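You operate a simulated robot arm through the tools that you are given. There is no shell and no other tool.

You run a simulated robot arm. Do the job below in one go: nothing can be reset, and whatever is moved stays where it is left.

TASK
Pump 2 doses of glue into the green cup.
Fine: stand the cup on the grey slide and leave it there; slide back out; white switch to CLOSED after pumping; no drips; pots, blocks and the other cup stay put.

Only the result counts: the job must be done as asked and must still hold three seconds after the hand-in. Knocking over, shifting, dropping, spilling or breaking anything else fails it.

THE ROBOT
A 6-joint arm with a two-finger parallel gripper, fixed in place. Base frame: the origin is at the foot of the arm, x ahead of it, y to its left, z up; the work surface is at about z = 0. Units: mm, degrees, N and s.
With the tool pointing down near the work surface it reaches from about 140 to 580 mm from the base axis. Its first joint turns from -66.0 to 66.0 degrees. Payload 2.1 kg.
Tool frame: the origin (TCP) lies between the finger pads and is the grasp point; the fingertips stand 30 mm ahead of it; z points along the fingers, y is the line along which they close. Largest opening 94 mm; finger width 28, thickness 10; the body of the gripper, 50 by 96 mm, starts 55 mm behind the TCP.
Orientation is that of the tool frame in the base frame, as [roll, pitch, yaw] about the fixed x, y, z axes, in that order (R = Rz(yaw) Ry(pitch) Rx(roll)). With the fingers straight down and closing along the base's y, the tool's x points along the base's -x, its y along +y and its z along -z.

THE INTERFACE
- The arm moves only by the tool apply_moves. Its argument "deltas" is a list of rows, each a list of 7 numbers: the shift along the base's x, y, z in units of 250 mm (1.0 is 250 mm), then the turn, a rotation vector about the base's x, y, z in units of 180 degrees (1.0 is 180 degrees), then the closure, from 0 (fully open) to 1 (shut). In form: [[dx, dy, dz, wx, wy, wz, hand], ...]. A call has 1 to 20 rows; each row is the pose to reach, as a shift and turn from the pose commanded when the call began. A call with a number of a shift or a turn outside -1 to 1 is refused whole. Each row takes 0.2 s and may step no farther than 50 mm and 8.6 degrees from the row before; otherwise, or with a gripper value out of range, the whole call is refused. A pose out of reach is approached as far as the arm can. The call stops where the force on the tool passes 40 N (or 10 N more than at its start, if that is more) or the arm is blocked; 0.2 s more then pass. The fingers move at their own pace (about 72 mm/s each) and stop on an object; they squeeze with about 45 N. The grip force told is the motor's: it shows also when the fingers shut on nothing. Time passes only in rows, and 0.2 s behind the last, so rows that repeat a pose let the fingers close. It gives the time, the measured TCP pose, the force on the tool (base axes), the opening and the grip force at its end, in the units of the frame above (readings bear some noise), with the torque about the TCP (base axes, N m) and any sound that the robot's microphone picked up.
- Cameras (640 x 400 px; columns grow to the right, rows downward): "scene" is fixed at [80.9, -400.1, 487.3]; the picture's right is [0.42, -0.91, 0.00], its down [-0.48, -0.22, -0.85] and it looks along [0.77, 0.35, -0.53] (base axes); focal length 214 px, centre (320, 200). "wrist" rides on the gripper at [76, 14, -103] in the tool frame; the picture's right is [-0.18, 0.98, 0.00], its down [-0.75, -0.14, -0.64] and it looks along [-0.63, -0.12, 0.77] (tool axes); focal length 243 px, centre (320, 200). There is no depth. A picture from a camera that has moved, and an enlarged one, comes with that camera's place and axes in the base frame and with its lens.
- get_image(camera): a new picture of that camera. It takes no simulated time.
- zoom(camera, box): a new picture of the part [left, top, right, bottom] of that camera's present view, enlarged. It takes no simulated time.
- job_done(): hands the job in; it is judged then, once.

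Places have to be worked out from the pictures, the camera data and where the tool is seen. Open the gripper and draw the arm clear of the work before you hand the job in, unless the task says otherwise.

The tools are called after "Emit:" by a JSON object that holds its "fn" and its "kwargs". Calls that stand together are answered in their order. apply_moves: Moves the arm, as the interface text tells. Its arguments: {"type":"object","properties":{"deltas":{"type":"array"}},"required":["deltas"]} The other tools are called the same way: get_image (camera) takes a picture; zoom (camera, box) takes an enlarged picture of a part of a camera's view; job_done () hands the job in.

At the start:

```text
time: 0.0
eef_pos: [340.7, -176.8, 401.9]
tcp_rot: [-179.9, 0.0, 180.0]
force: [0.3, -1.1, -0.3]
ft_torque: [-0.03, -0.03, -0.01]
gripper_width: 93.9
finger_force: 0.0
```

scene: 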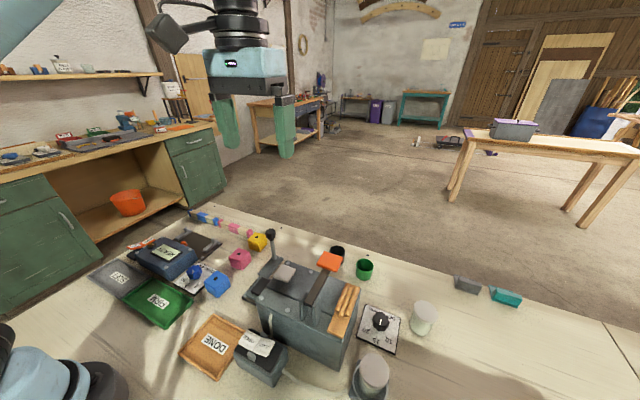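
wrist: 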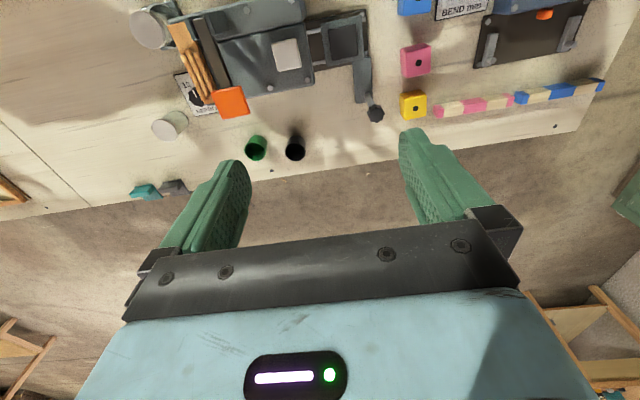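

The first pictures show a dark machine in the middle with a green and a black cup beyond it. I'll enlarge the important regions to identify the slide, pump, switch and cups.

Emit:
{"fn": "zoom", "kwargs": {"camera": "scene", "box": [230, 220, 450, 400]}}

Emit:
{"fn": "zoom", "kwargs": {"camera": "wrist", "box": [120, 0, 420, 190]}}

Emit:
{"fn": "zoom", "kwargs": {"camera": "scene", "box": [80, 200, 300, 390]}}

Emit:
{"fn": "zoom", "kwargs": {"camera": "scene", "box": [340, 290, 440, 370]}}

```text
2.22 times, centred on (340, 310) of scene
camera zoom: at [80.9, -400.1, 487.3], right [0.42, -0.91, 0.0], down [-0.48, -0.22, -0.85], along [0.77, 0.35, -0.53], focal length 477 px, centre (276, -44)
```

zoom: 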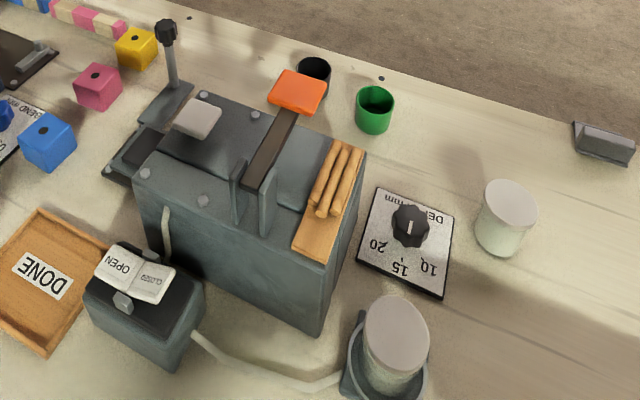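

```text
2.11 times, centred on (270, 95) of wrist
camera zoom: at [263.3, -162.7, 504.6], right [0.18, 0.98, 0.0], down [0.75, -0.14, 0.64], along [0.63, -0.12, -0.77], focal length 511 px, centre (425, 421)
```

zoom: 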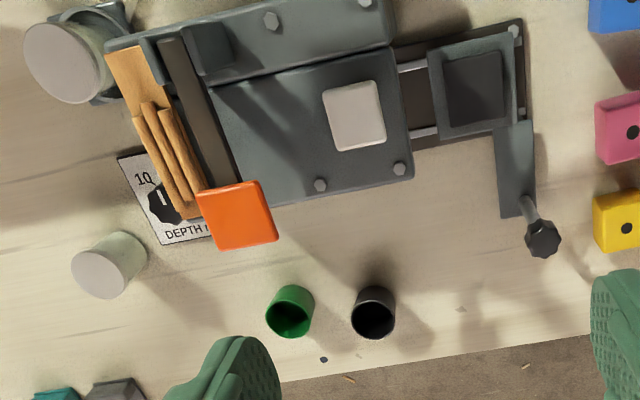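

```text
2.11 times, centred on (190, 295) of scene
camera zoom: at [80.9, -400.1, 487.3], right [0.42, -0.91, 0.0], down [-0.48, -0.22, -0.85], along [0.77, 0.35, -0.53], focal length 452 px, centre (594, 0)
```

zoom: 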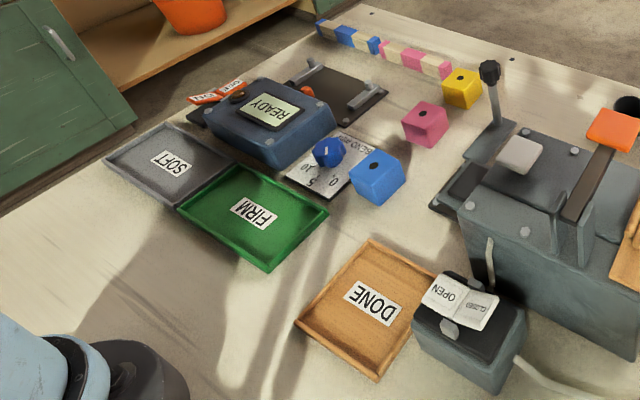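

```text
5.00 times, centred on (390, 330) of scene
camera zoom: at [80.9, -400.1, 487.3], right [0.42, -0.91, 0.0], down [-0.48, -0.22, -0.85], along [0.77, 0.35, -0.53], focal length 1072 px, centre (-30, -450)
```

zoom: 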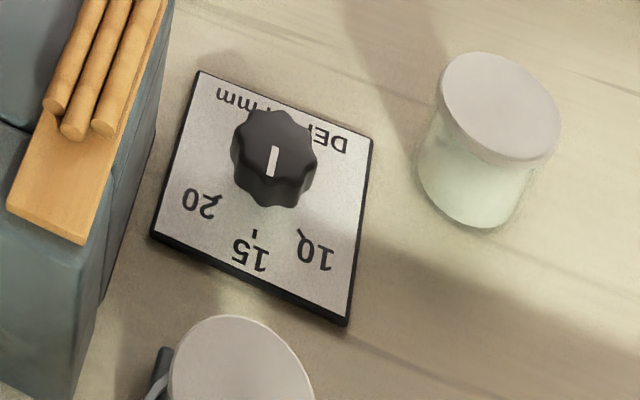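

Triangulated so far: orange pad ≈(347,-299,172), slide knob ≈(418,-103,118), light grey pad ≈(312,-217,140), green cup ≈(487,-348), black cup ≈(505,-264). I'll lower the wrist camera over the machine, staying above it, for a closer look.

Emit:
{"fn": "apply_moves", "kwargs": {"deltas": [[-0.1, -0.05, -0.14, 0, 0, 0, 0], [-0.2, -0.1, -0.28, 0, 0, 0, 0], [-0.3, -0.15, -0.42, 0, 0, 0, 0], [-0.4, -0.2, -0.56, 0, 0, 0, 0], [-0.4, -0.2, -0.56, 0, 0, 0, 0]]}}

Emit:
{"fn": "get_image", "kwargs": {"camera": "wrist"}}

Emit:
{"fn": "zoom", "kwargs": {"camera": "wrist", "box": [160, 0, 480, 200]}}

```text
time: 1.2
eef_pos: [240.1, -226.5, 262.0]
tcp_rot: [-180.0, 0.0, -179.9]
force: [-0.2, 0.3, 0.5]
ft_torque: [0.01, 0.01, -0.01]
gripper_width: 94.1
finger_force: 0.1
```

```text
taken
camera wrist: at [163.3, -213.0, 363.9], right [0.18, 0.98, 0.0], down [0.75, -0.14, 0.64], along [0.63, -0.12, -0.77], focal length 243 px, centre (320, 200)
```

wrist: 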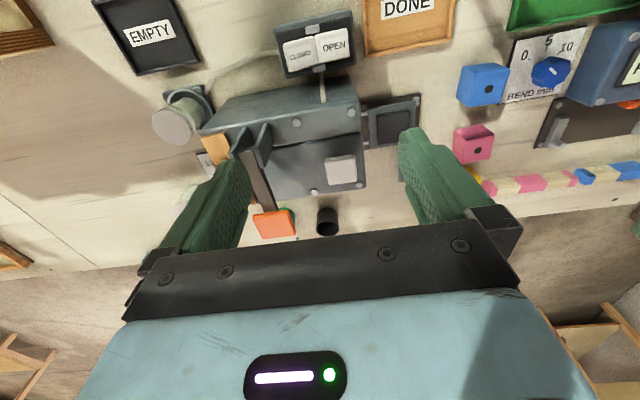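

```text
2.00 times, centred on (320, 100) of wrist
camera zoom: at [163.3, -213.0, 363.9], right [0.18, 0.98, 0.0], down [0.75, -0.14, 0.64], along [0.63, -0.12, -0.77], focal length 485 px, centre (320, 400)
```

zoom: 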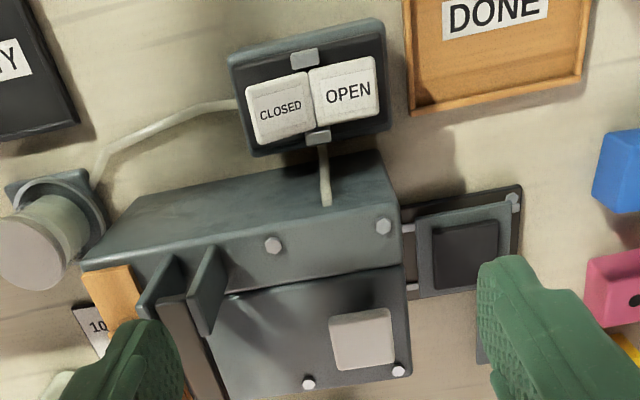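

The valve box has a white rocker (CLOSED at −y, OPEN at +y). I'll zoom in from both cameras to read its current state.

Emit:
{"fn": "zoom", "kwargs": {"camera": "wrist", "box": [260, 0, 370, 90]}}

Emit:
{"fn": "zoom", "kwargs": {"camera": "scene", "box": [230, 310, 320, 390]}}

Emit:
{"fn": "zoom", "kwargs": {"camera": "scene", "box": [240, 220, 340, 320]}}

```text
4.44 times, centred on (315, 45) of wrist
camera zoom: at [163.3, -213.0, 363.9], right [0.18, 0.98, 0.0], down [0.75, -0.14, 0.64], along [0.63, -0.12, -0.77], focal length 1078 px, centre (342, 889)
```

zoom: 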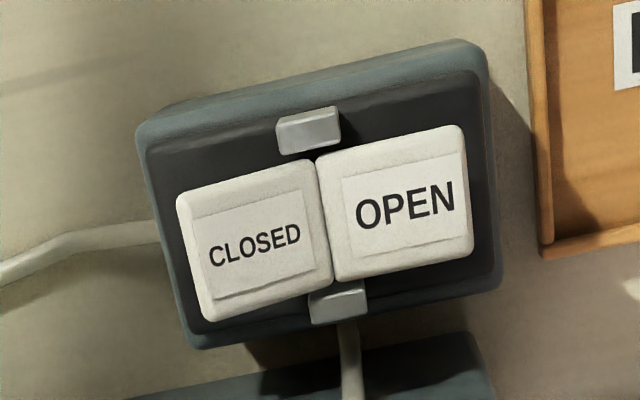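

```text
5.00 times, centred on (275, 350) of scene
camera zoom: at [80.9, -400.1, 487.3], right [0.42, -0.91, 0.0], down [-0.48, -0.22, -0.85], along [0.77, 0.35, -0.53], focal length 1072 px, centre (545, -550)
```

zoom: 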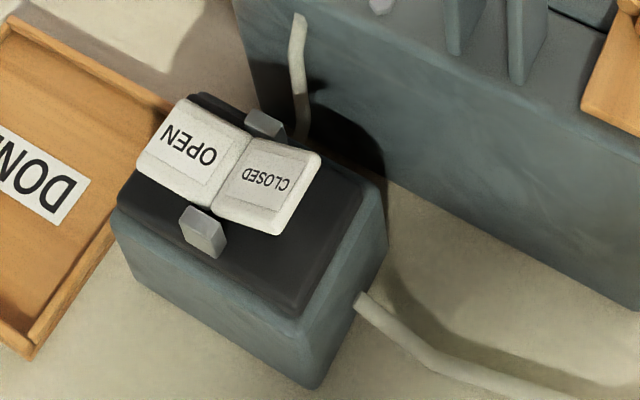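

```text
4.00 times, centred on (290, 270) of scene
camera zoom: at [80.9, -400.1, 487.3], right [0.42, -0.91, 0.0], down [-0.48, -0.22, -0.85], along [0.77, 0.35, -0.53], focal length 858 px, centre (440, -80)
```

zoom: 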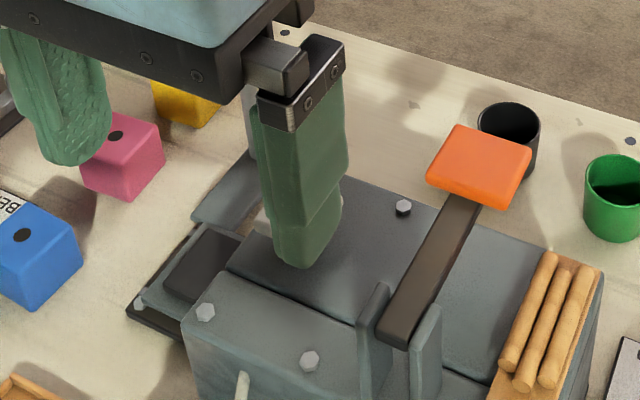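

The switch state isn't certain from above, so I'll view it obliquely from the +y side; this also shows the slide.

Emit:
{"fn": "apply_moves", "kwargs": {"deltas": [[0.04, 0.17, 0, 0, 0, 0, 0], [0.08, 0.34, 0, 0, 0, 0, 0], [0.12, 0.5, -0.08, 0, 0, 0, 0], [0.12, 0.56, -0.16, 0, 0, 0, 0], [0.12, 0.56, -0.16, 0, 0, 0, 0]]}}

Emit:
{"fn": "get_image", "kwargs": {"camera": "wrist"}}

Emit:
{"fn": "zoom", "kwargs": {"camera": "wrist", "box": [90, 0, 330, 150]}}

```text
time: 2.4
eef_pos: [268.2, -88.0, 222.1]
tcp_rot: [-179.9, 0.0, 179.9]
force: [0.0, 0.1, 0.4]
ft_torque: [0.01, -0.01, 0.01]
gripper_width: 94.0
finger_force: 0.1
```

```text
taken
camera wrist: at [191.6, -73.8, 323.5], right [0.18, 0.98, 0.0], down [0.75, -0.14, 0.64], along [0.63, -0.12, -0.77], focal length 243 px, centre (320, 200)
```

wrist: 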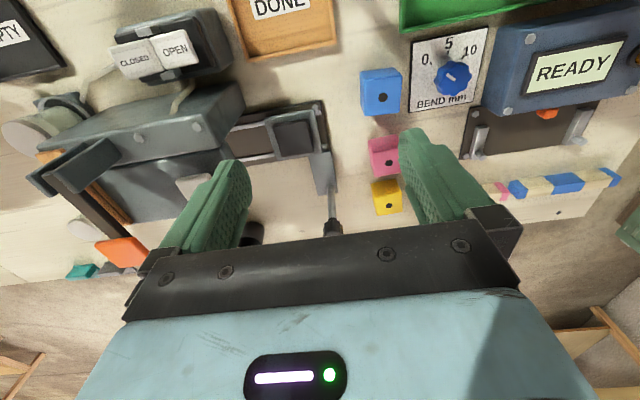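

```text
2.67 times, centred on (210, 75) of wrist
camera zoom: at [191.6, -73.8, 323.5], right [0.18, 0.98, 0.0], down [0.75, -0.14, 0.64], along [0.63, -0.12, -0.77], focal length 647 px, centre (613, 533)
```

zoom: 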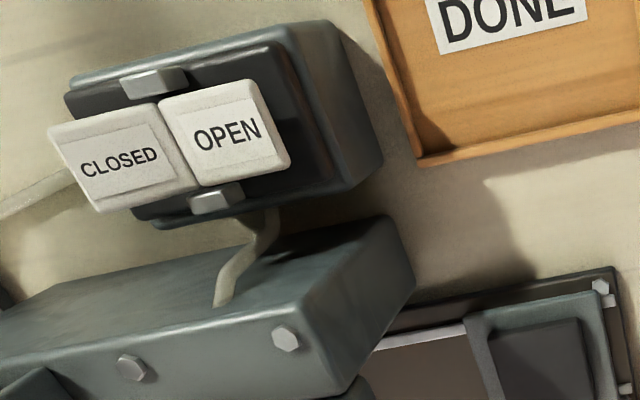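

Seen from the +y side, the CLOSED end sticks up, so the switch is currently at OPEN and pressing the −y end will close it. Now I'll zoom on the slide and machine.

Emit:
{"fn": "zoom", "kwargs": {"camera": "wrist", "box": [220, 80, 380, 180]}}

Emit:
{"fn": "zoom", "kwargs": {"camera": "wrist", "box": [0, 60, 240, 210]}}

Emit:
{"fn": "get_image", "kwargs": {"camera": "scene"}}

Emit:
{"fn": "zoom", "kwargs": {"camera": "scene", "box": [220, 220, 400, 370]}}

```text
4.00 times, centred on (300, 130) of wrist
camera zoom: at [191.6, -73.8, 323.5], right [0.18, 0.98, 0.0], down [0.75, -0.14, 0.64], along [0.63, -0.12, -0.77], focal length 970 px, centre (400, 480)
```

zoom: 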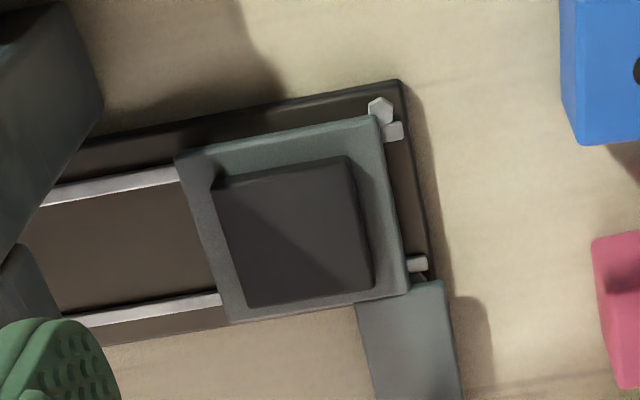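

```text
2.67 times, centred on (120, 135) of wrist
camera zoom: at [191.6, -73.8, 323.5], right [0.18, 0.98, 0.0], down [0.75, -0.14, 0.64], along [0.63, -0.12, -0.77], focal length 647 px, centre (853, 373)
```

zoom: 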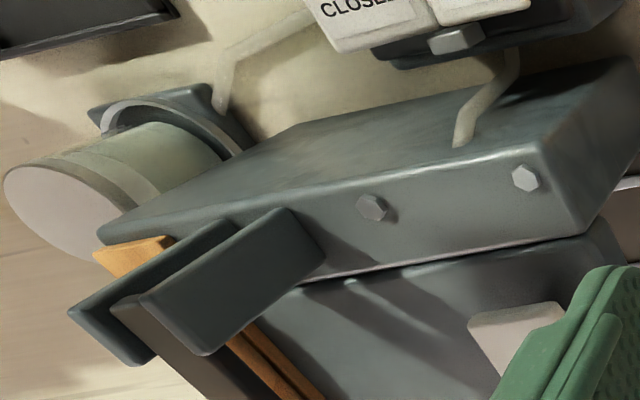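

```text
taken
```

scene: 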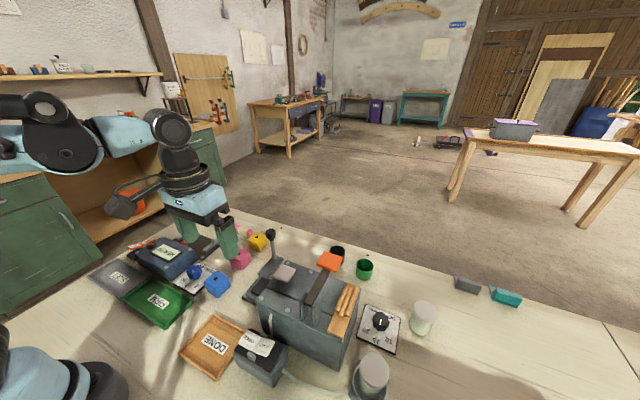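

```text
2.67 times, centred on (310, 295) of scene
camera zoom: at [80.9, -400.1, 487.3], right [0.42, -0.91, 0.0], down [-0.48, -0.22, -0.85], along [0.77, 0.35, -0.53], focal length 572 px, centre (347, -53)
```

zoom: 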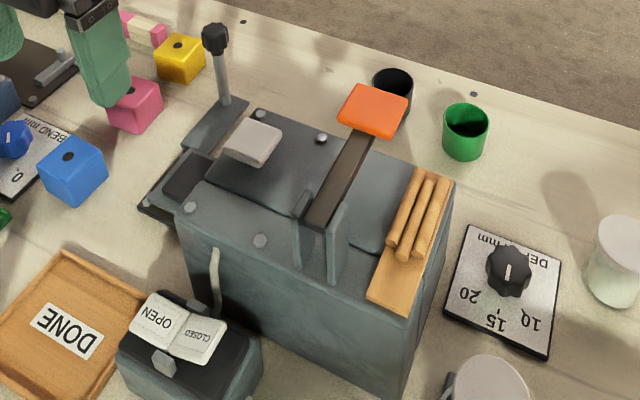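

The slide is axis-aligned, its pad centred about (328,-136) at z≈18, and it travels in −y under the machine. I'll yaw the wrist by −90° and back off to +y to look into the machine along −y.

Emit:
{"fn": "apply_moves", "kwargs": {"deltas": [[0.02, 0.04, 0.02, 0, 0, -0.045, 0], [0.04, 0.08, 0.02, 0, 0, -0.09, 0], [0.06, 0.12, 0.02, 0, 0, -0.135, 0], [0.08, 0.16, 0.02, 0, 0, -0.18, 0], [0.1, 0.2, 0.02, 0, 0, -0.225, 0], [0.12, 0.24, 0.02, 0, 0, -0.27, 0], [0.14, 0.28, 0.02, 0, 0, -0.315, 0], [0.16, 0.32, 0.02, 0, 0, -0.36, 0], [0.18, 0.36, 0.02, 0, 0, -0.405, 0], [0.2, 0.4, 0.02, 0, 0, -0.45, 0], [0.22, 0.44, 0.02, 0, 0, -0.495, 0], [0.22, 0.44, 0.02, 0, 0, -0.5, 0], [0.22, 0.44, 0.02, 0, 0, -0.5, 0]]}}

Emit:
{"fn": "get_image", "kwargs": {"camera": "wrist"}}

```text
time: 5.2
eef_pos: [325.5, 23.3, 227.5]
tcp_rot: [180.0, 0.1, 90.0]
force: [0.3, -0.2, 0.4]
ft_torque: [-0.03, 0.0, -0.01]
gripper_width: 93.9
finger_force: 0.1
```

```text
taken
camera wrist: at [338.5, 99.2, 329.0], right [0.98, -0.18, 0.0], down [-0.14, -0.75, 0.64], along [-0.12, -0.63, -0.77], focal length 243 px, centre (320, 200)
```

wrist: 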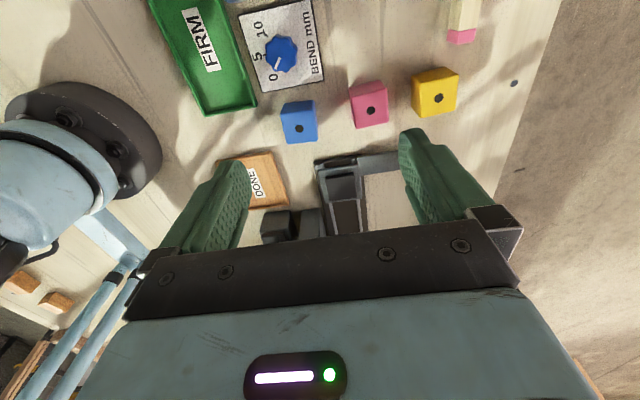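

Next I'll tilt the wrist 35° so the camera looks nearly horizontally along −y into the machine's opening.

Emit:
{"fn": "apply_moves", "kwargs": {"deltas": [[0, -0.035, -0.06, -0.04, 0, 0, 0], [0, -0.07, -0.12, -0.08, 0, 0, 0], [0, -0.105, -0.18, -0.12, 0, 0, 0], [0, -0.14, -0.24, -0.16, 0, 0, 0], [0, -0.17, -0.3, -0.195, 0, 0, 0], [0, -0.17, -0.3, -0.195, 0, 0, 0]]}}

Emit:
{"fn": "get_image", "kwargs": {"camera": "wrist"}}

Emit:
{"fn": "zoom", "kwargs": {"camera": "wrist", "box": [220, 80, 420, 240]}}

```text
time: 6.6
eef_pos: [326.3, -19.1, 151.6]
tcp_rot: [180.0, 35.2, 89.9]
force: [0.1, 0.4, -1.1]
ft_torque: [0.01, -0.02, -0.01]
gripper_width: 93.8
finger_force: 0.0
```

```text
taken
camera wrist: at [339.0, 101.8, 190.7], right [0.98, -0.15, 0.11], down [-0.14, -0.25, 0.96], along [-0.12, -0.96, -0.26], focal length 243 px, centre (320, 200)
```

wrist: 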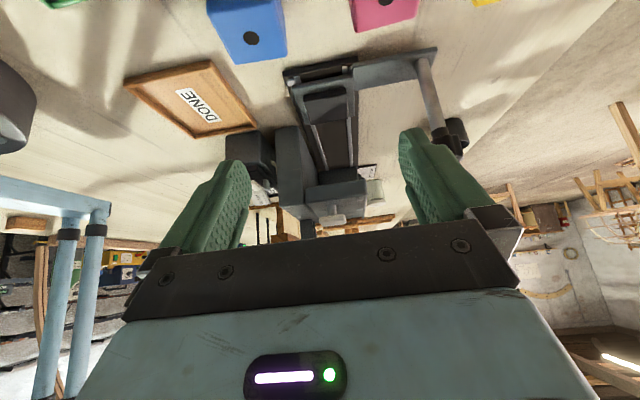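

```text
2.50 times, centred on (320, 160) of wrist
camera zoom: at [339.0, 101.8, 190.7], right [0.98, -0.15, 0.11], down [-0.14, -0.25, 0.96], along [-0.12, -0.96, -0.26], focal length 606 px, centre (320, 300)
```

zoom: 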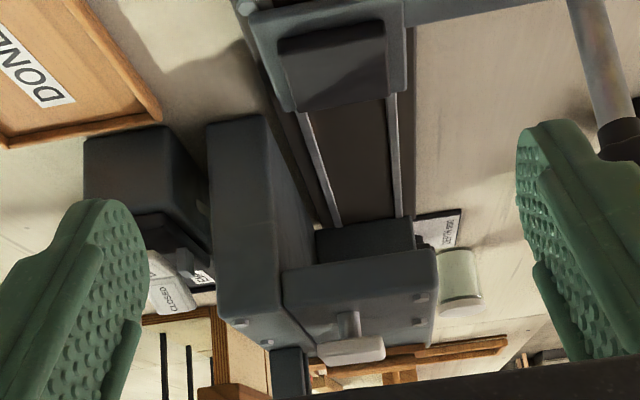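

The image is inverted (world up is picture-down): the head overhangs the rails, and the light grey pad is a plunger on a stem. I'll zoom further to see what hangs beneath the head.

Emit:
{"fn": "zoom", "kwargs": {"camera": "wrist", "box": [275, 130, 375, 235]}}

Emit:
{"fn": "zoom", "kwargs": {"camera": "wrist", "box": [280, 60, 400, 140]}}

```text
3.81 times, centred on (325, 182) of wrist
camera zoom: at [339.0, 101.8, 190.7], right [0.98, -0.15, 0.11], down [-0.14, -0.25, 0.96], along [-0.12, -0.96, -0.26], focal length 924 px, centre (301, 267)
```

zoom: 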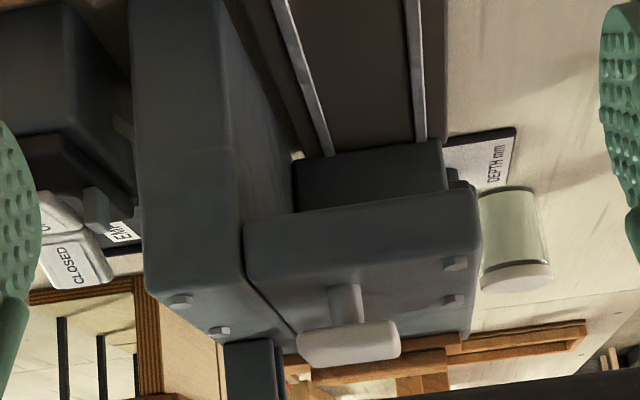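

```text
5.00 times, centred on (340, 100) of wrist
camera zoom: at [339.0, 101.8, 190.7], right [0.98, -0.15, 0.11], down [-0.14, -0.25, 0.96], along [-0.12, -0.96, -0.26], focal length 1213 px, centre (220, 700)
```

zoom: 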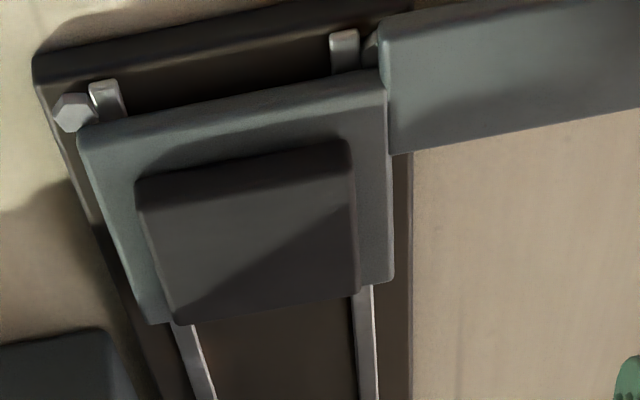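

The light pad's plunger sits over y≈-217 and the lever over y≈-299; the tunnel under the head runs to about y≈-346. I'll lower and tilt the camera further to see the underside of the head and find the nozzle.

Emit:
{"fn": "apply_moves", "kwargs": {"deltas": [[0, -0.05, -0.05, -0.04, 0, 0, 0], [0, -0.1, -0.12, -0.08, 0, 0, 0], [0, -0.15, -0.18, -0.12, 0, 0, 0], [0, -0.16, -0.24, -0.13, 0, 0, 0], [0, -0.16, -0.24, -0.13, 0, 0, 0]]}}

Emit:
{"fn": "get_image", "kwargs": {"camera": "wrist"}}

Emit:
{"fn": "zoom", "kwargs": {"camera": "wrist", "box": [240, 90, 400, 235]}}

```text
time: 7.8
eef_pos: [325.3, -58.2, 92.6]
tcp_rot: [-179.9, 58.7, 90.1]
force: [-0.5, -1.0, -0.1]
ft_torque: [-0.04, 0.04, 0.01]
gripper_width: 94.0
finger_force: 0.1
```

```text
taken
camera wrist: at [338.0, 67.8, 80.6], right [0.98, -0.1, 0.16], down [-0.14, 0.15, 0.98], along [-0.12, -0.98, 0.14], focal length 243 px, centre (320, 200)
```

wrist: 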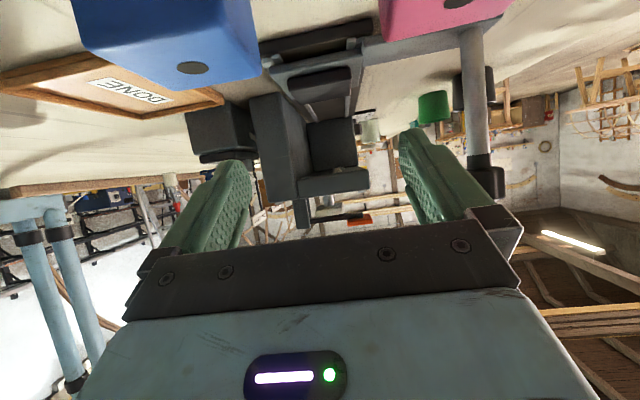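

```text
2.76 times, centred on (320, 162) of wrist
camera zoom: at [338.0, 67.8, 80.6], right [0.98, -0.1, 0.16], down [-0.14, 0.15, 0.98], along [-0.12, -0.98, 0.14], focal length 669 px, centre (320, 303)
```

zoom: 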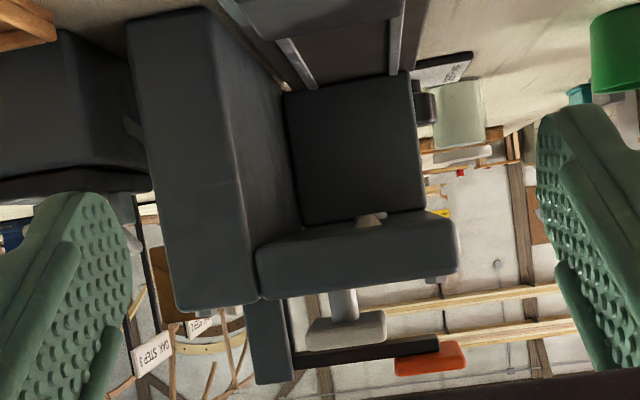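

A small beige nozzle hangs under the head. I'll zoom in to locate it.

Emit:
{"fn": "zoom", "kwargs": {"camera": "wrist", "box": [295, 110, 365, 180]}}

Emit:
{"fn": "zoom", "kwargs": {"camera": "wrist", "box": [300, 160, 400, 235]}}

```text
5.71 times, centred on (330, 145) of wrist
camera zoom: at [338.0, 67.8, 80.6], right [0.98, -0.1, 0.16], down [-0.14, 0.15, 0.98], along [-0.12, -0.98, 0.14], focal length 1386 px, centre (263, 514)
```

zoom: 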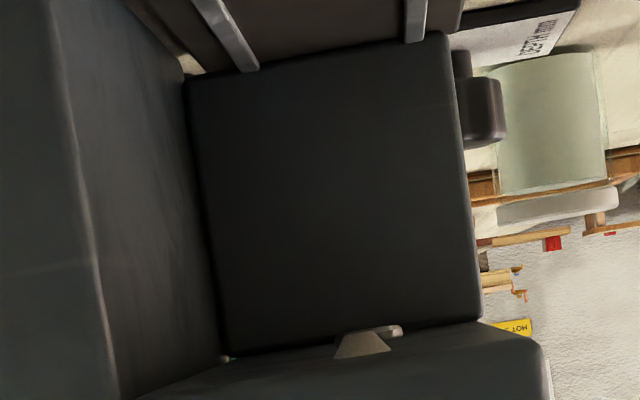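

```text
5.33 times, centred on (350, 198) of wrist
camera zoom: at [338.0, 67.8, 80.6], right [0.98, -0.1, 0.16], down [-0.14, 0.15, 0.98], along [-0.12, -0.98, 0.14], focal length 1294 px, centre (160, 213)
```

zoom: 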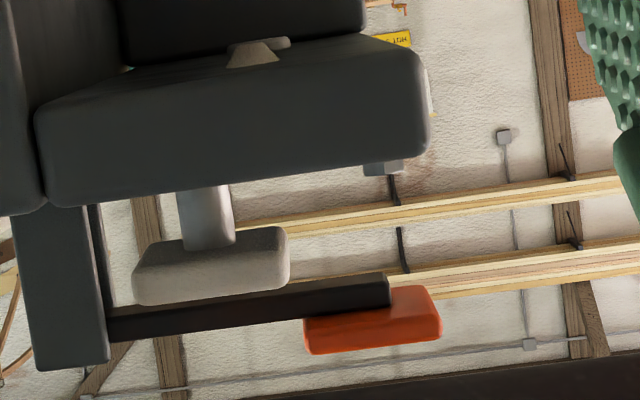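

There are two hanging items: a beige nozzle and a greyish disc behind. A sideways shift of 40 mm in −x will give the parallax to tell their y positions.

Emit:
{"fn": "apply_moves", "kwargs": {"deltas": [[-0.08, 0.0, 0, 0, 0, 0, 0], [-0.16, 0, 0, 0, 0, 0, 0], [-0.16, 0, 0, 0, 0, 0, 0]]}}

Emit:
{"fn": "zoom", "kwargs": {"camera": "wrist", "box": [320, 110, 400, 190]}}

Emit:
{"fn": "get_image", "kwargs": {"camera": "wrist"}}

```text
time: 8.6
eef_pos: [284.9, -60.2, 92.9]
tcp_rot: [180.0, 58.5, 90.1]
force: [-0.2, 0.1, -0.1]
ft_torque: [0.01, 0.02, -0.04]
gripper_width: 93.9
finger_force: 0.1
```

```text
5.00 times, centred on (360, 150) of wrist
camera zoom: at [298.7, 67.6, 80.8], right [0.98, -0.1, 0.16], down [-0.14, 0.15, 0.98], along [-0.12, -0.98, 0.14], focal length 1213 px, centre (120, 450)
```

zoom: 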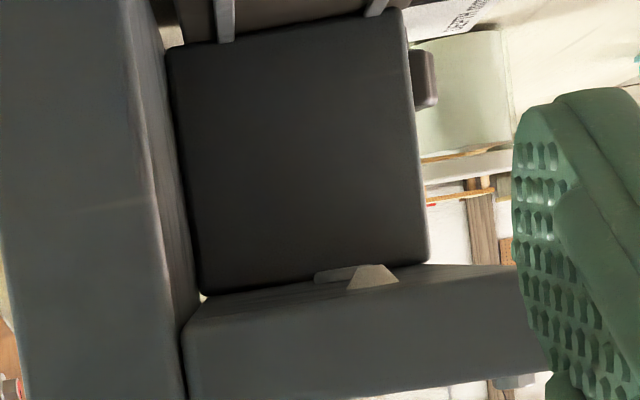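

```text
taken
camera wrist: at [298.7, 67.6, 80.8], right [0.98, -0.1, 0.16], down [-0.14, 0.15, 0.98], along [-0.12, -0.98, 0.14], focal length 243 px, centre (320, 200)
```

wrist: 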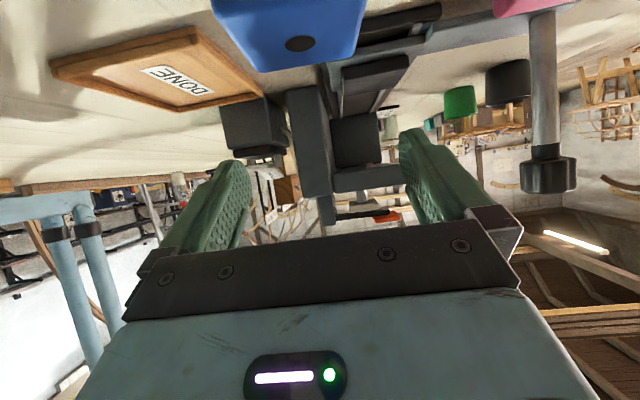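

Parallax puts the beige glue nozzle at ≈(328.5,-224, z≈88), right where the tube enters and beside the light-grey plunger, while the grey disc lies under the lever (y≈-299), i.e. a dowel press. So the plunger pad is the glue pump. Next I raise up and go to view the cups from the +y side.

Emit:
{"fn": "apply_moves", "kwargs": {"deltas": [[0, 0.02, 0.1, 0.04, 0, 0, 0], [0, 0.02, 0.2, 0.08, 0, 0, 0], [0, 0.02, 0.36, 0.12, 0, 0, 0], [0.05, 0.0, 0.5, 0.16, 0, 0, 0], [0.2, -0.08, 0.52, 0.2, 0, 0, 0], [0.35, -0.2, 0.52, 0.214, 0, 0, 0], [0.5, -0.3, 0.52, 0.214, 0, 0, 0], [0.6, -0.45, 0.52, 0.214, 0, 0, 0], [0.7, -0.6, 0.5, 0.214, 0, 0, 0], [0.78, -0.76, 0.4, 0.214, 0, 0, 0], [0.78, -0.76, 0.3, 0.214, 0, 0, 0], [0.78, -0.76, 0.3, 0.214, 0, 0, 0]]}}

Emit:
{"fn": "get_image", "kwargs": {"camera": "wrist"}}

Emit:
{"fn": "get_image", "kwargs": {"camera": "scene"}}

```text
refused: row 10 steps farther than a row can; nothing moved
```

```text
taken
camera wrist: at [298.7, 67.6, 80.8], right [0.98, -0.1, 0.16], down [-0.14, 0.15, 0.98], along [-0.12, -0.98, 0.14], focal length 243 px, centre (320, 200)
```

wrist: 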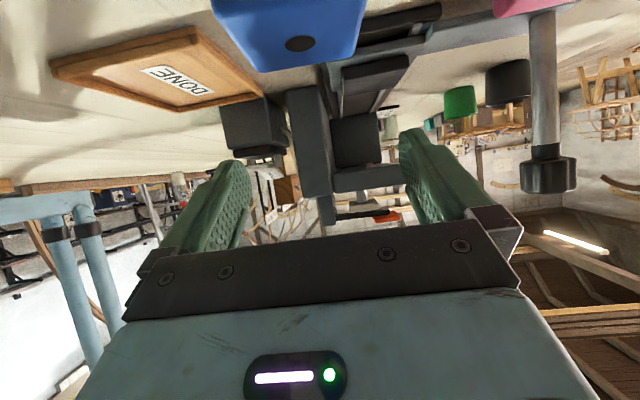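

```text
taken
```

scene: 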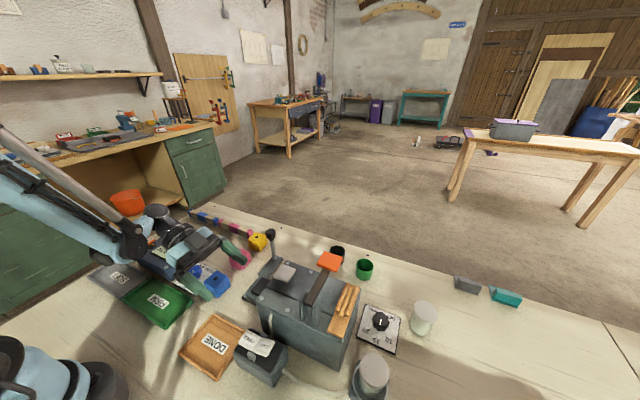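

One row stepped too far and nothing moved; I'll resend with smaller steps along the same safe path (up first, then across).

Emit:
{"fn": "apply_moves", "kwargs": {"deltas": [[0, 0.02, 0.1, 0.04, 0, 0, 0], [0, 0.02, 0.2, 0.08, 0, 0, 0], [0, 0.02, 0.36, 0.12, 0, 0, 0], [0.05, 0.0, 0.5, 0.16, 0, 0, 0], [0.2, -0.08, 0.52, 0.2, 0, 0, 0], [0.35, -0.18, 0.52, 0.214, 0, 0, 0], [0.5, -0.28, 0.52, 0.214, 0, 0, 0], [0.6, -0.42, 0.52, 0.214, 0, 0, 0], [0.68, -0.56, 0.5, 0.214, 0, 0, 0], [0.76, -0.7, 0.42, 0.214, 0, 0, 0], [0.78, -0.76, 0.3, 0.214, 0, 0, 0], [0.78, -0.76, 0.3, 0.214, 0, 0, 0]]}}

Emit:
{"fn": "get_image", "kwargs": {"camera": "wrist"}}

Emit:
{"fn": "get_image", "kwargs": {"camera": "scene"}}

```text
time: 11.2
eef_pos: [481.7, -249.5, 167.8]
tcp_rot: [-179.9, 20.0, 90.2]
force: [0.2, 0.1, -0.7]
ft_torque: [0.01, -0.03, -0.03]
gripper_width: 94.0
finger_force: 0.0
```

```text
taken
camera wrist: at [494.9, -143.5, 238.3], right [0.98, -0.17, 0.06], down [-0.14, -0.49, 0.86], along [-0.12, -0.86, -0.5], focal length 243 px, centre (320, 200)
```

wrist: 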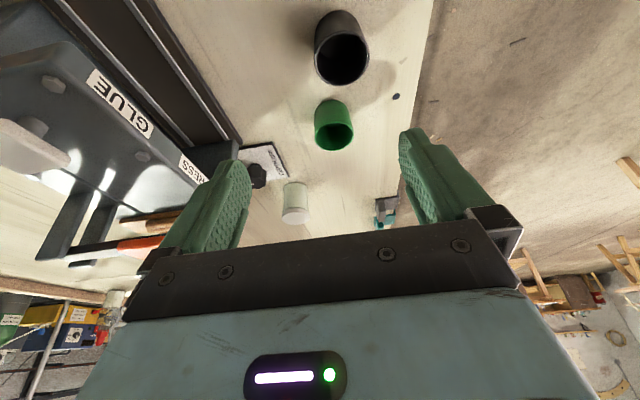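

```text
taken
```

scene: 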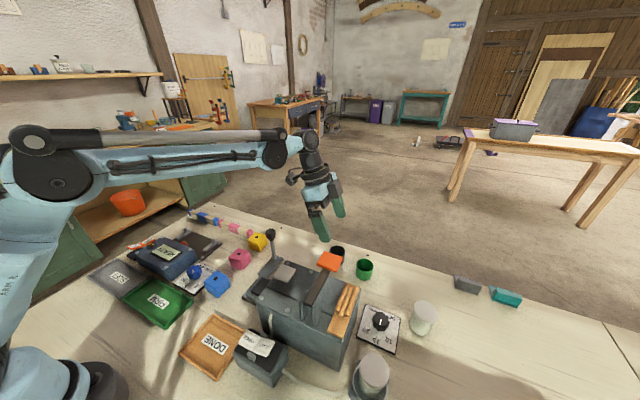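

The head's +x face is labelled "GLUE" at the +y station and "PRESS" near the lever, which confirms the plunger is the glue pump. I'll zoom on the labels and the cups.

Emit:
{"fn": "zoom", "kwargs": {"camera": "wrist", "box": [0, 0, 240, 200]}}

Emit:
{"fn": "zoom", "kwargs": {"camera": "wrist", "box": [290, 0, 400, 160]}}

Emit:
{"fn": "zoom", "kwargs": {"camera": "scene", "box": [310, 230, 400, 300]}}

```text
2.00 times, centred on (120, 100) of wrist
camera zoom: at [494.9, -143.5, 238.3], right [0.98, -0.17, 0.06], down [-0.14, -0.49, 0.86], along [-0.12, -0.86, -0.5], focal length 485 px, centre (720, 400)
```

zoom: 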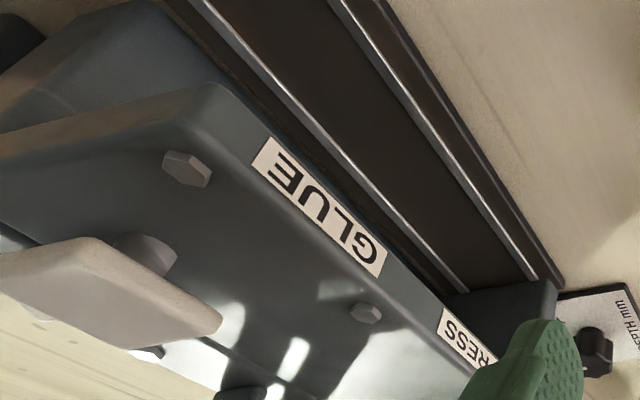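

```text
2.50 times, centred on (345, 80) of wrist
camera zoom: at [494.9, -143.5, 238.3], right [0.98, -0.17, 0.06], down [-0.14, -0.49, 0.86], along [-0.12, -0.86, -0.5], focal length 606 px, centre (258, 500)
```

zoom: 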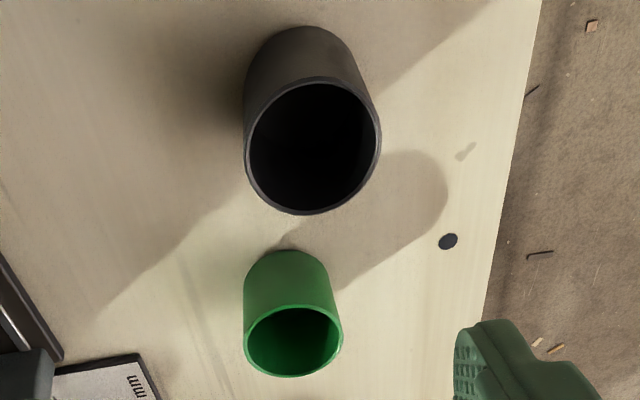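

```text
5.71 times, centred on (355, 265) of scene
camera zoom: at [80.9, -400.1, 487.3], right [0.42, -0.91, 0.0], down [-0.48, -0.22, -0.85], along [0.77, 0.35, -0.53], focal length 1226 px, centre (120, -171)
```

zoom: 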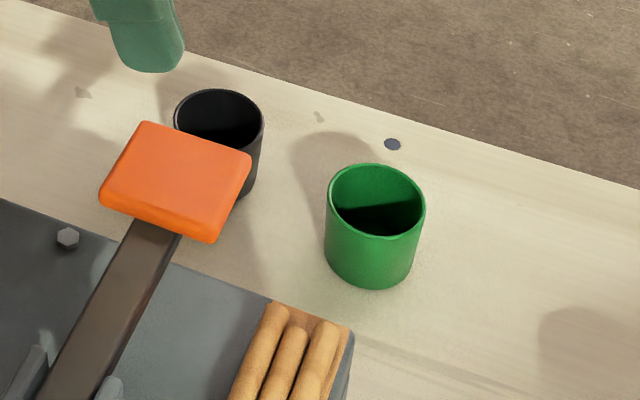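

The green cup: rim centre ≈(487.6,-347), Ø≈45, rim height ≈38; black cup ≈(505,-262). I'll move over the green cup with the 20° tilt, stopping at z≈100 to check reach.

Emit:
{"fn": "apply_moves", "kwargs": {"deltas": [[0.01, -0.12, -0.04, 0, 0, 0, 0], [0.02, -0.24, -0.14, 0, 0, 0, 0], [0.024, -0.364, -0.22, 0, 0, 0, 0], [0.024, -0.364, -0.27, 0, 0, 0, 0], [0.024, -0.364, -0.27, 0, 0, 0, 0]]}}

Emit:
{"fn": "get_image", "kwargs": {"camera": "wrist"}}

Emit:
{"fn": "zoom", "kwargs": {"camera": "scene", "box": [280, 180, 440, 300]}}

```text
time: 12.4
eef_pos: [486.9, -339.9, 100.3]
tcp_rot: [-180.0, 19.9, 90.2]
force: [0.5, 0.1, -0.9]
ft_torque: [0.02, -0.01, 0.01]
gripper_width: 94.0
finger_force: 0.1
```

```text
taken
camera wrist: at [500.3, -233.5, 171.1], right [0.98, -0.17, 0.06], down [-0.14, -0.49, 0.86], along [-0.12, -0.86, -0.5], focal length 243 px, centre (320, 200)
```

wrist: 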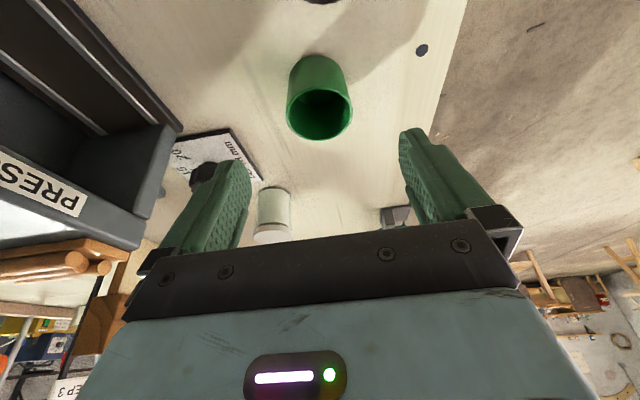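

```text
3.33 times, centred on (360, 240) of scene
camera zoom: at [80.9, -400.1, 487.3], right [0.42, -0.91, 0.0], down [-0.48, -0.22, -0.85], along [0.77, 0.35, -0.53], focal length 715 px, centre (187, 67)
```

zoom: 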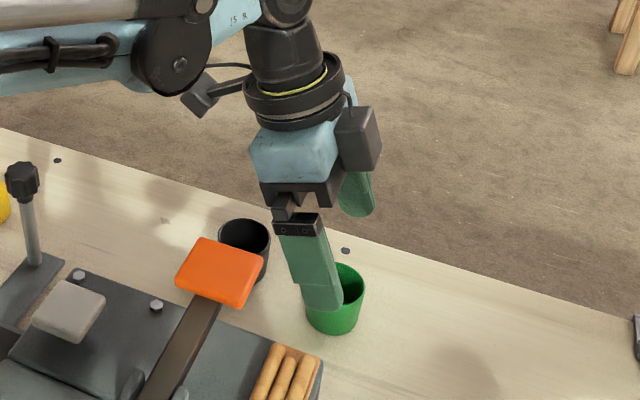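

Reach is fine and the cup is confirmed at ≈(488,-347). Descending straight to z≈38 with fingers open, then I'll check.

Emit:
{"fn": "apply_moves", "kwargs": {"deltas": [[0.003, 0, -0.1, 0, 0, 0, 0], [0.005, 0, -0.2, 0, 0, 0, 0], [0.005, 0, -0.248, 0, 0, 0, 0], [0.005, 0, -0.248, 0, 0, 0, 0]]}}

Emit:
{"fn": "get_image", "kwargs": {"camera": "wrist"}}

Emit:
{"fn": "zoom", "kwargs": {"camera": "scene", "box": [310, 220, 420, 300]}}

```text
time: 13.4
eef_pos: [487.7, -339.0, 37.9]
tcp_rot: [179.9, 20.0, 90.1]
force: [-0.2, 0.0, 0.7]
ft_torque: [0.01, -0.02, 0.02]
gripper_width: 94.0
finger_force: 0.1
```

```text
taken
camera wrist: at [500.7, -232.5, 108.1], right [0.98, -0.17, 0.06], down [-0.14, -0.49, 0.86], along [-0.12, -0.86, -0.5], focal length 243 px, centre (320, 200)
```

wrist: 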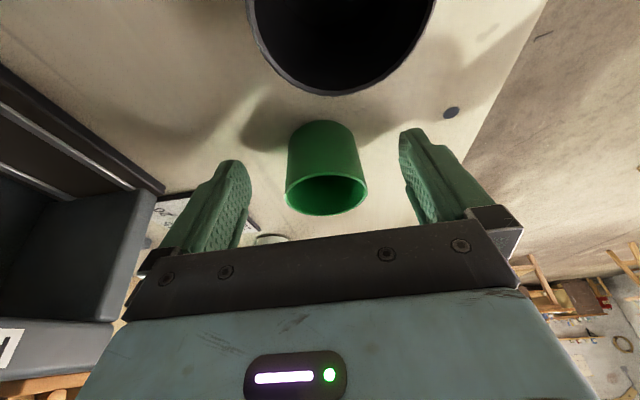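

```text
5.00 times, centred on (365, 260) of scene
camera zoom: at [80.9, -400.1, 487.3], right [0.42, -0.91, 0.0], down [-0.48, -0.22, -0.85], along [0.77, 0.35, -0.53], focal length 1072 px, centre (95, -100)
```

zoom: 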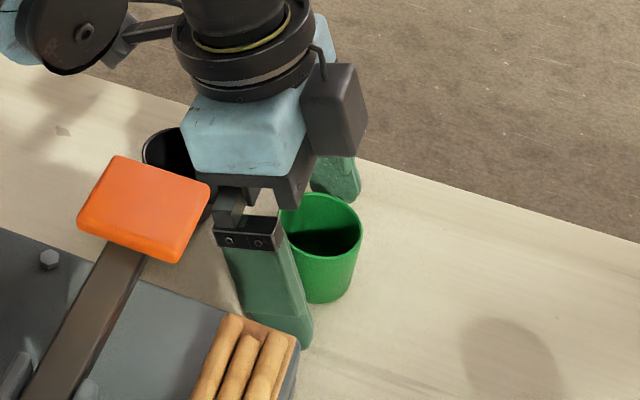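

The fingers straddle the cup evenly. Closing the gripper in place.

Emit:
{"fn": "apply_moves", "kwargs": {"deltas": [[0, 0, 0, 0, 0, 0, 0.3], [0, 0, 0, 0, 0, 0, 0.6], [0, 0, 0, 0, 0, 0, 0.6], [0, 0, 0, 0, 0, 0, 0.6], [0, 0, 0, 0, 0, 0, 0.6]]}}

Emit:
{"fn": "get_image", "kwargs": {"camera": "wrist"}}

```text
time: 14.6
eef_pos: [488.9, -339.0, 38.8]
tcp_rot: [179.9, 20.1, 90.1]
force: [0.8, 2.2, 17.2]
ft_torque: [-0.06, -0.29, 0.06]
gripper_width: 44.5
finger_force: 44.7
```

```text
taken
camera wrist: at [501.0, -232.2, 109.3], right [0.98, -0.17, 0.06], down [-0.14, -0.49, 0.86], along [-0.12, -0.86, -0.5], focal length 243 px, centre (320, 200)
```

wrist: 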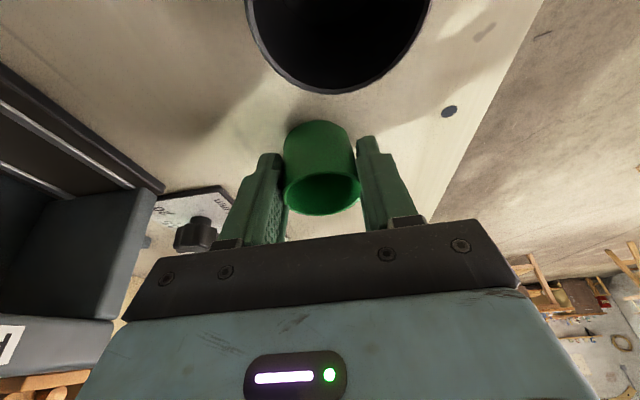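

The cup is gripped (44.5 mm, 45 N). Lifting straight up to about z≈120.

Emit:
{"fn": "apply_moves", "kwargs": {"deltas": [[0, 0, 0.04, 0, 0, 0, 0.6], [0, 0, 0.12, 0, 0, 0, 0.6], [0, 0, 0.24, 0, 0, 0, 0.6], [0, 0, 0.34, 0, 0, 0, 0.6], [0, 0, 0.34, 0, 0, 0, 0.6]]}}

Emit:
{"fn": "get_image", "kwargs": {"camera": "wrist"}}

Emit:
{"fn": "zoom", "kwargs": {"camera": "scene", "box": [280, 180, 440, 300]}}

```text
time: 15.8
eef_pos: [487.4, -339.0, 121.6]
tcp_rot: [-180.0, 20.0, 90.0]
force: [0.0, 0.5, 0.0]
ft_torque: [-0.06, 0.0, 0.01]
gripper_width: 45.0
finger_force: 45.3
```

```text
taken
camera wrist: at [500.6, -233.4, 192.3], right [0.98, -0.17, 0.06], down [-0.14, -0.49, 0.86], along [-0.12, -0.86, -0.5], focal length 243 px, centre (320, 200)
```

wrist: 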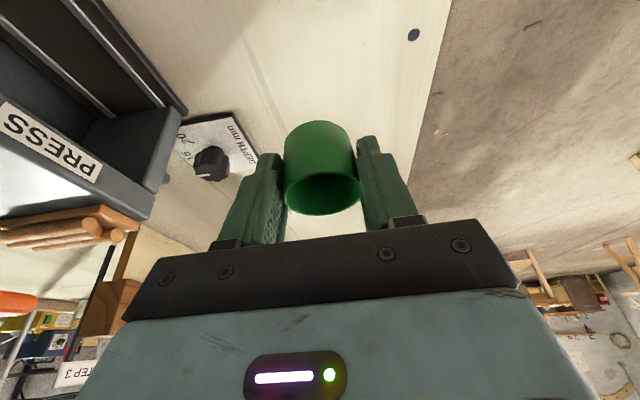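

```text
3.33 times, centred on (360, 240) of scene
camera zoom: at [80.9, -400.1, 487.3], right [0.42, -0.91, 0.0], down [-0.48, -0.22, -0.85], along [0.77, 0.35, -0.53], focal length 715 px, centre (187, 67)
```

zoom: 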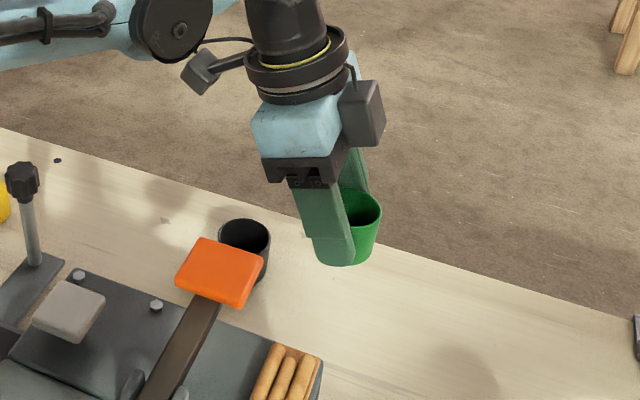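

The cup is held upright, its axis ≈8 mm in −y of the TCP. Raising to z≈260 and crossing to above the slide pad (target cup centre (328.7,-136)).

Emit:
{"fn": "apply_moves", "kwargs": {"deltas": [[0, 0, 0.18, 0, 0, 0, 0.6], [0, 0, 0.36, 0, 0, 0, 0.6], [0, 0, 0.54, 0, 0, 0, 0.6], [-0.106, 0.141, 0.54, 0, 0, 0, 0.6], [-0.212, 0.282, 0.54, 0, 0, 0, 0.6], [-0.318, 0.423, 0.54, 0, 0, 0, 0.6], [-0.424, 0.563, 0.54, 0, 0, 0, 0.6], [-0.53, 0.704, 0.54, 0, 0, 0, 0.6], [-0.635, 0.845, 0.54, 0, 0, 0, 0.6], [-0.635, 0.845, 0.38, 0, 0, 0, 0.6], [-0.635, 0.845, 0.22, 0, 0, 0, 0.6], [-0.635, 0.845, 0.06, 0, 0, 0, 0.6], [-0.635, 0.845, -0.06, 0, 0, 0, 0.6], [-0.635, 0.845, -0.06, 0, 0, 0, 0.6]]}}

Emit:
{"fn": "get_image", "kwargs": {"camera": "wrist"}}

Emit:
{"fn": "zoom", "kwargs": {"camera": "scene", "box": [200, 190, 340, 310]}}

```text
time: 18.8
eef_pos: [328.3, -130.3, 107.7]
tcp_rot: [179.9, 20.0, 90.0]
force: [0.3, 0.5, -0.5]
ft_torque: [0.0, 0.04, 0.04]
gripper_width: 45.1
finger_force: 45.0
out of reach, approached as far as the arm can: row 3
```

```text
taken
camera wrist: at [341.2, -23.7, 177.6], right [0.98, -0.17, 0.06], down [-0.14, -0.49, 0.86], along [-0.12, -0.86, -0.5], focal length 243 px, centre (320, 200)
```

wrist: 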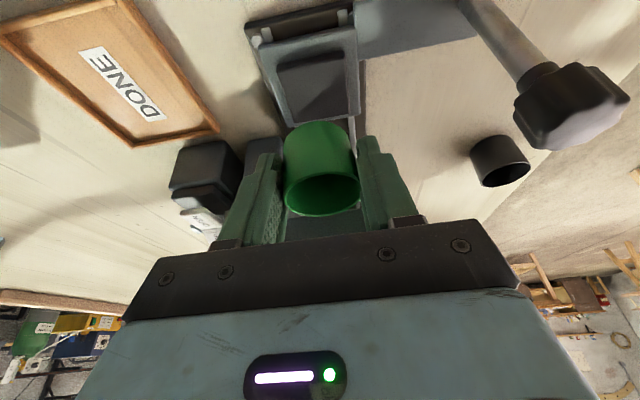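

```text
3.33 times, centred on (270, 250) of scene
camera zoom: at [80.9, -400.1, 487.3], right [0.42, -0.91, 0.0], down [-0.48, -0.22, -0.85], along [0.77, 0.35, -0.53], focal length 715 px, centre (487, 33)
```

zoom: 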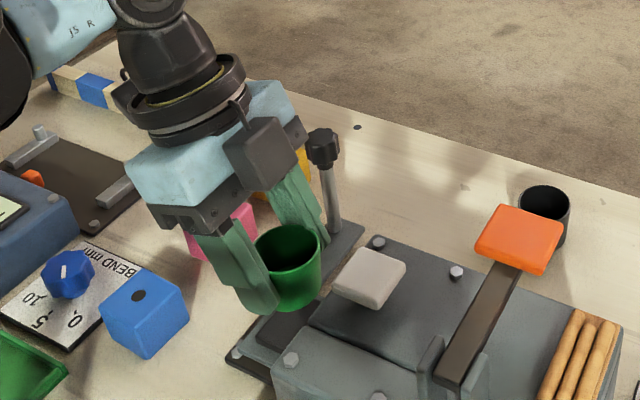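

The cup hovers over the slide pad; I'd like a touch more +y. I'll lower to TCP z≈75 with a +2.5 mm y correction and inspect.

Emit:
{"fn": "apply_moves", "kwargs": {"deltas": [[0, 0.005, -0.06, 0, 0, 0, 0.6], [0, 0.01, -0.12, 0, 0, 0, 0.6], [0, 0.01, -0.12, 0, 0, 0, 0.6], [0, 0.01, -0.12, 0, 0, 0, 0.6]]}}

Emit:
{"fn": "zoom", "kwargs": {"camera": "wrist", "box": [220, 0, 420, 230]}}

Emit:
{"fn": "zoom", "kwargs": {"camera": "scene", "box": [220, 220, 300, 310]}}

```text
time: 19.8
eef_pos: [329.4, -128.5, 78.7]
tcp_rot: [-180.0, 20.0, 90.0]
force: [-0.1, -0.3, -0.5]
ft_torque: [0.01, -0.04, 0.01]
gripper_width: 44.9
finger_force: 45.4
```

```text
1.74 times, centred on (320, 115) of wrist
camera zoom: at [342.1, -21.4, 147.8], right [0.98, -0.17, 0.06], down [-0.14, -0.49, 0.86], along [-0.12, -0.86, -0.5], focal length 422 px, centre (320, 348)
```

zoom: 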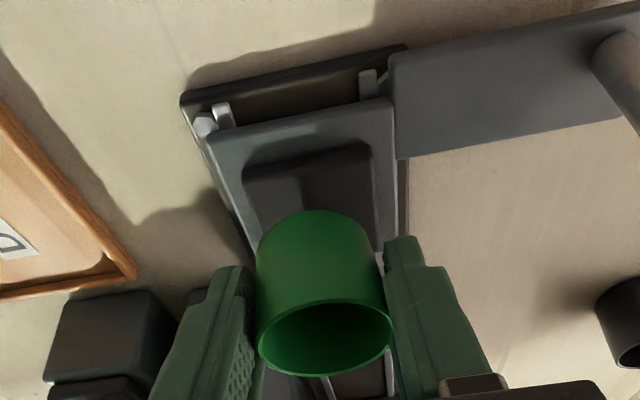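

```text
4.44 times, centred on (260, 265) of scene
camera zoom: at [80.9, -400.1, 487.3], right [0.42, -0.91, 0.0], down [-0.48, -0.22, -0.85], along [0.77, 0.35, -0.53], focal length 953 px, centre (587, -89)
```

zoom: 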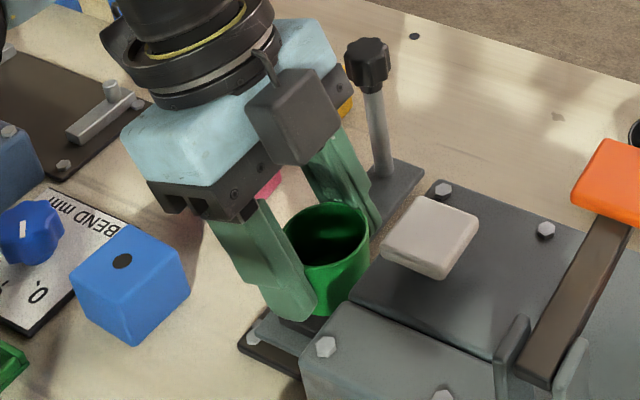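

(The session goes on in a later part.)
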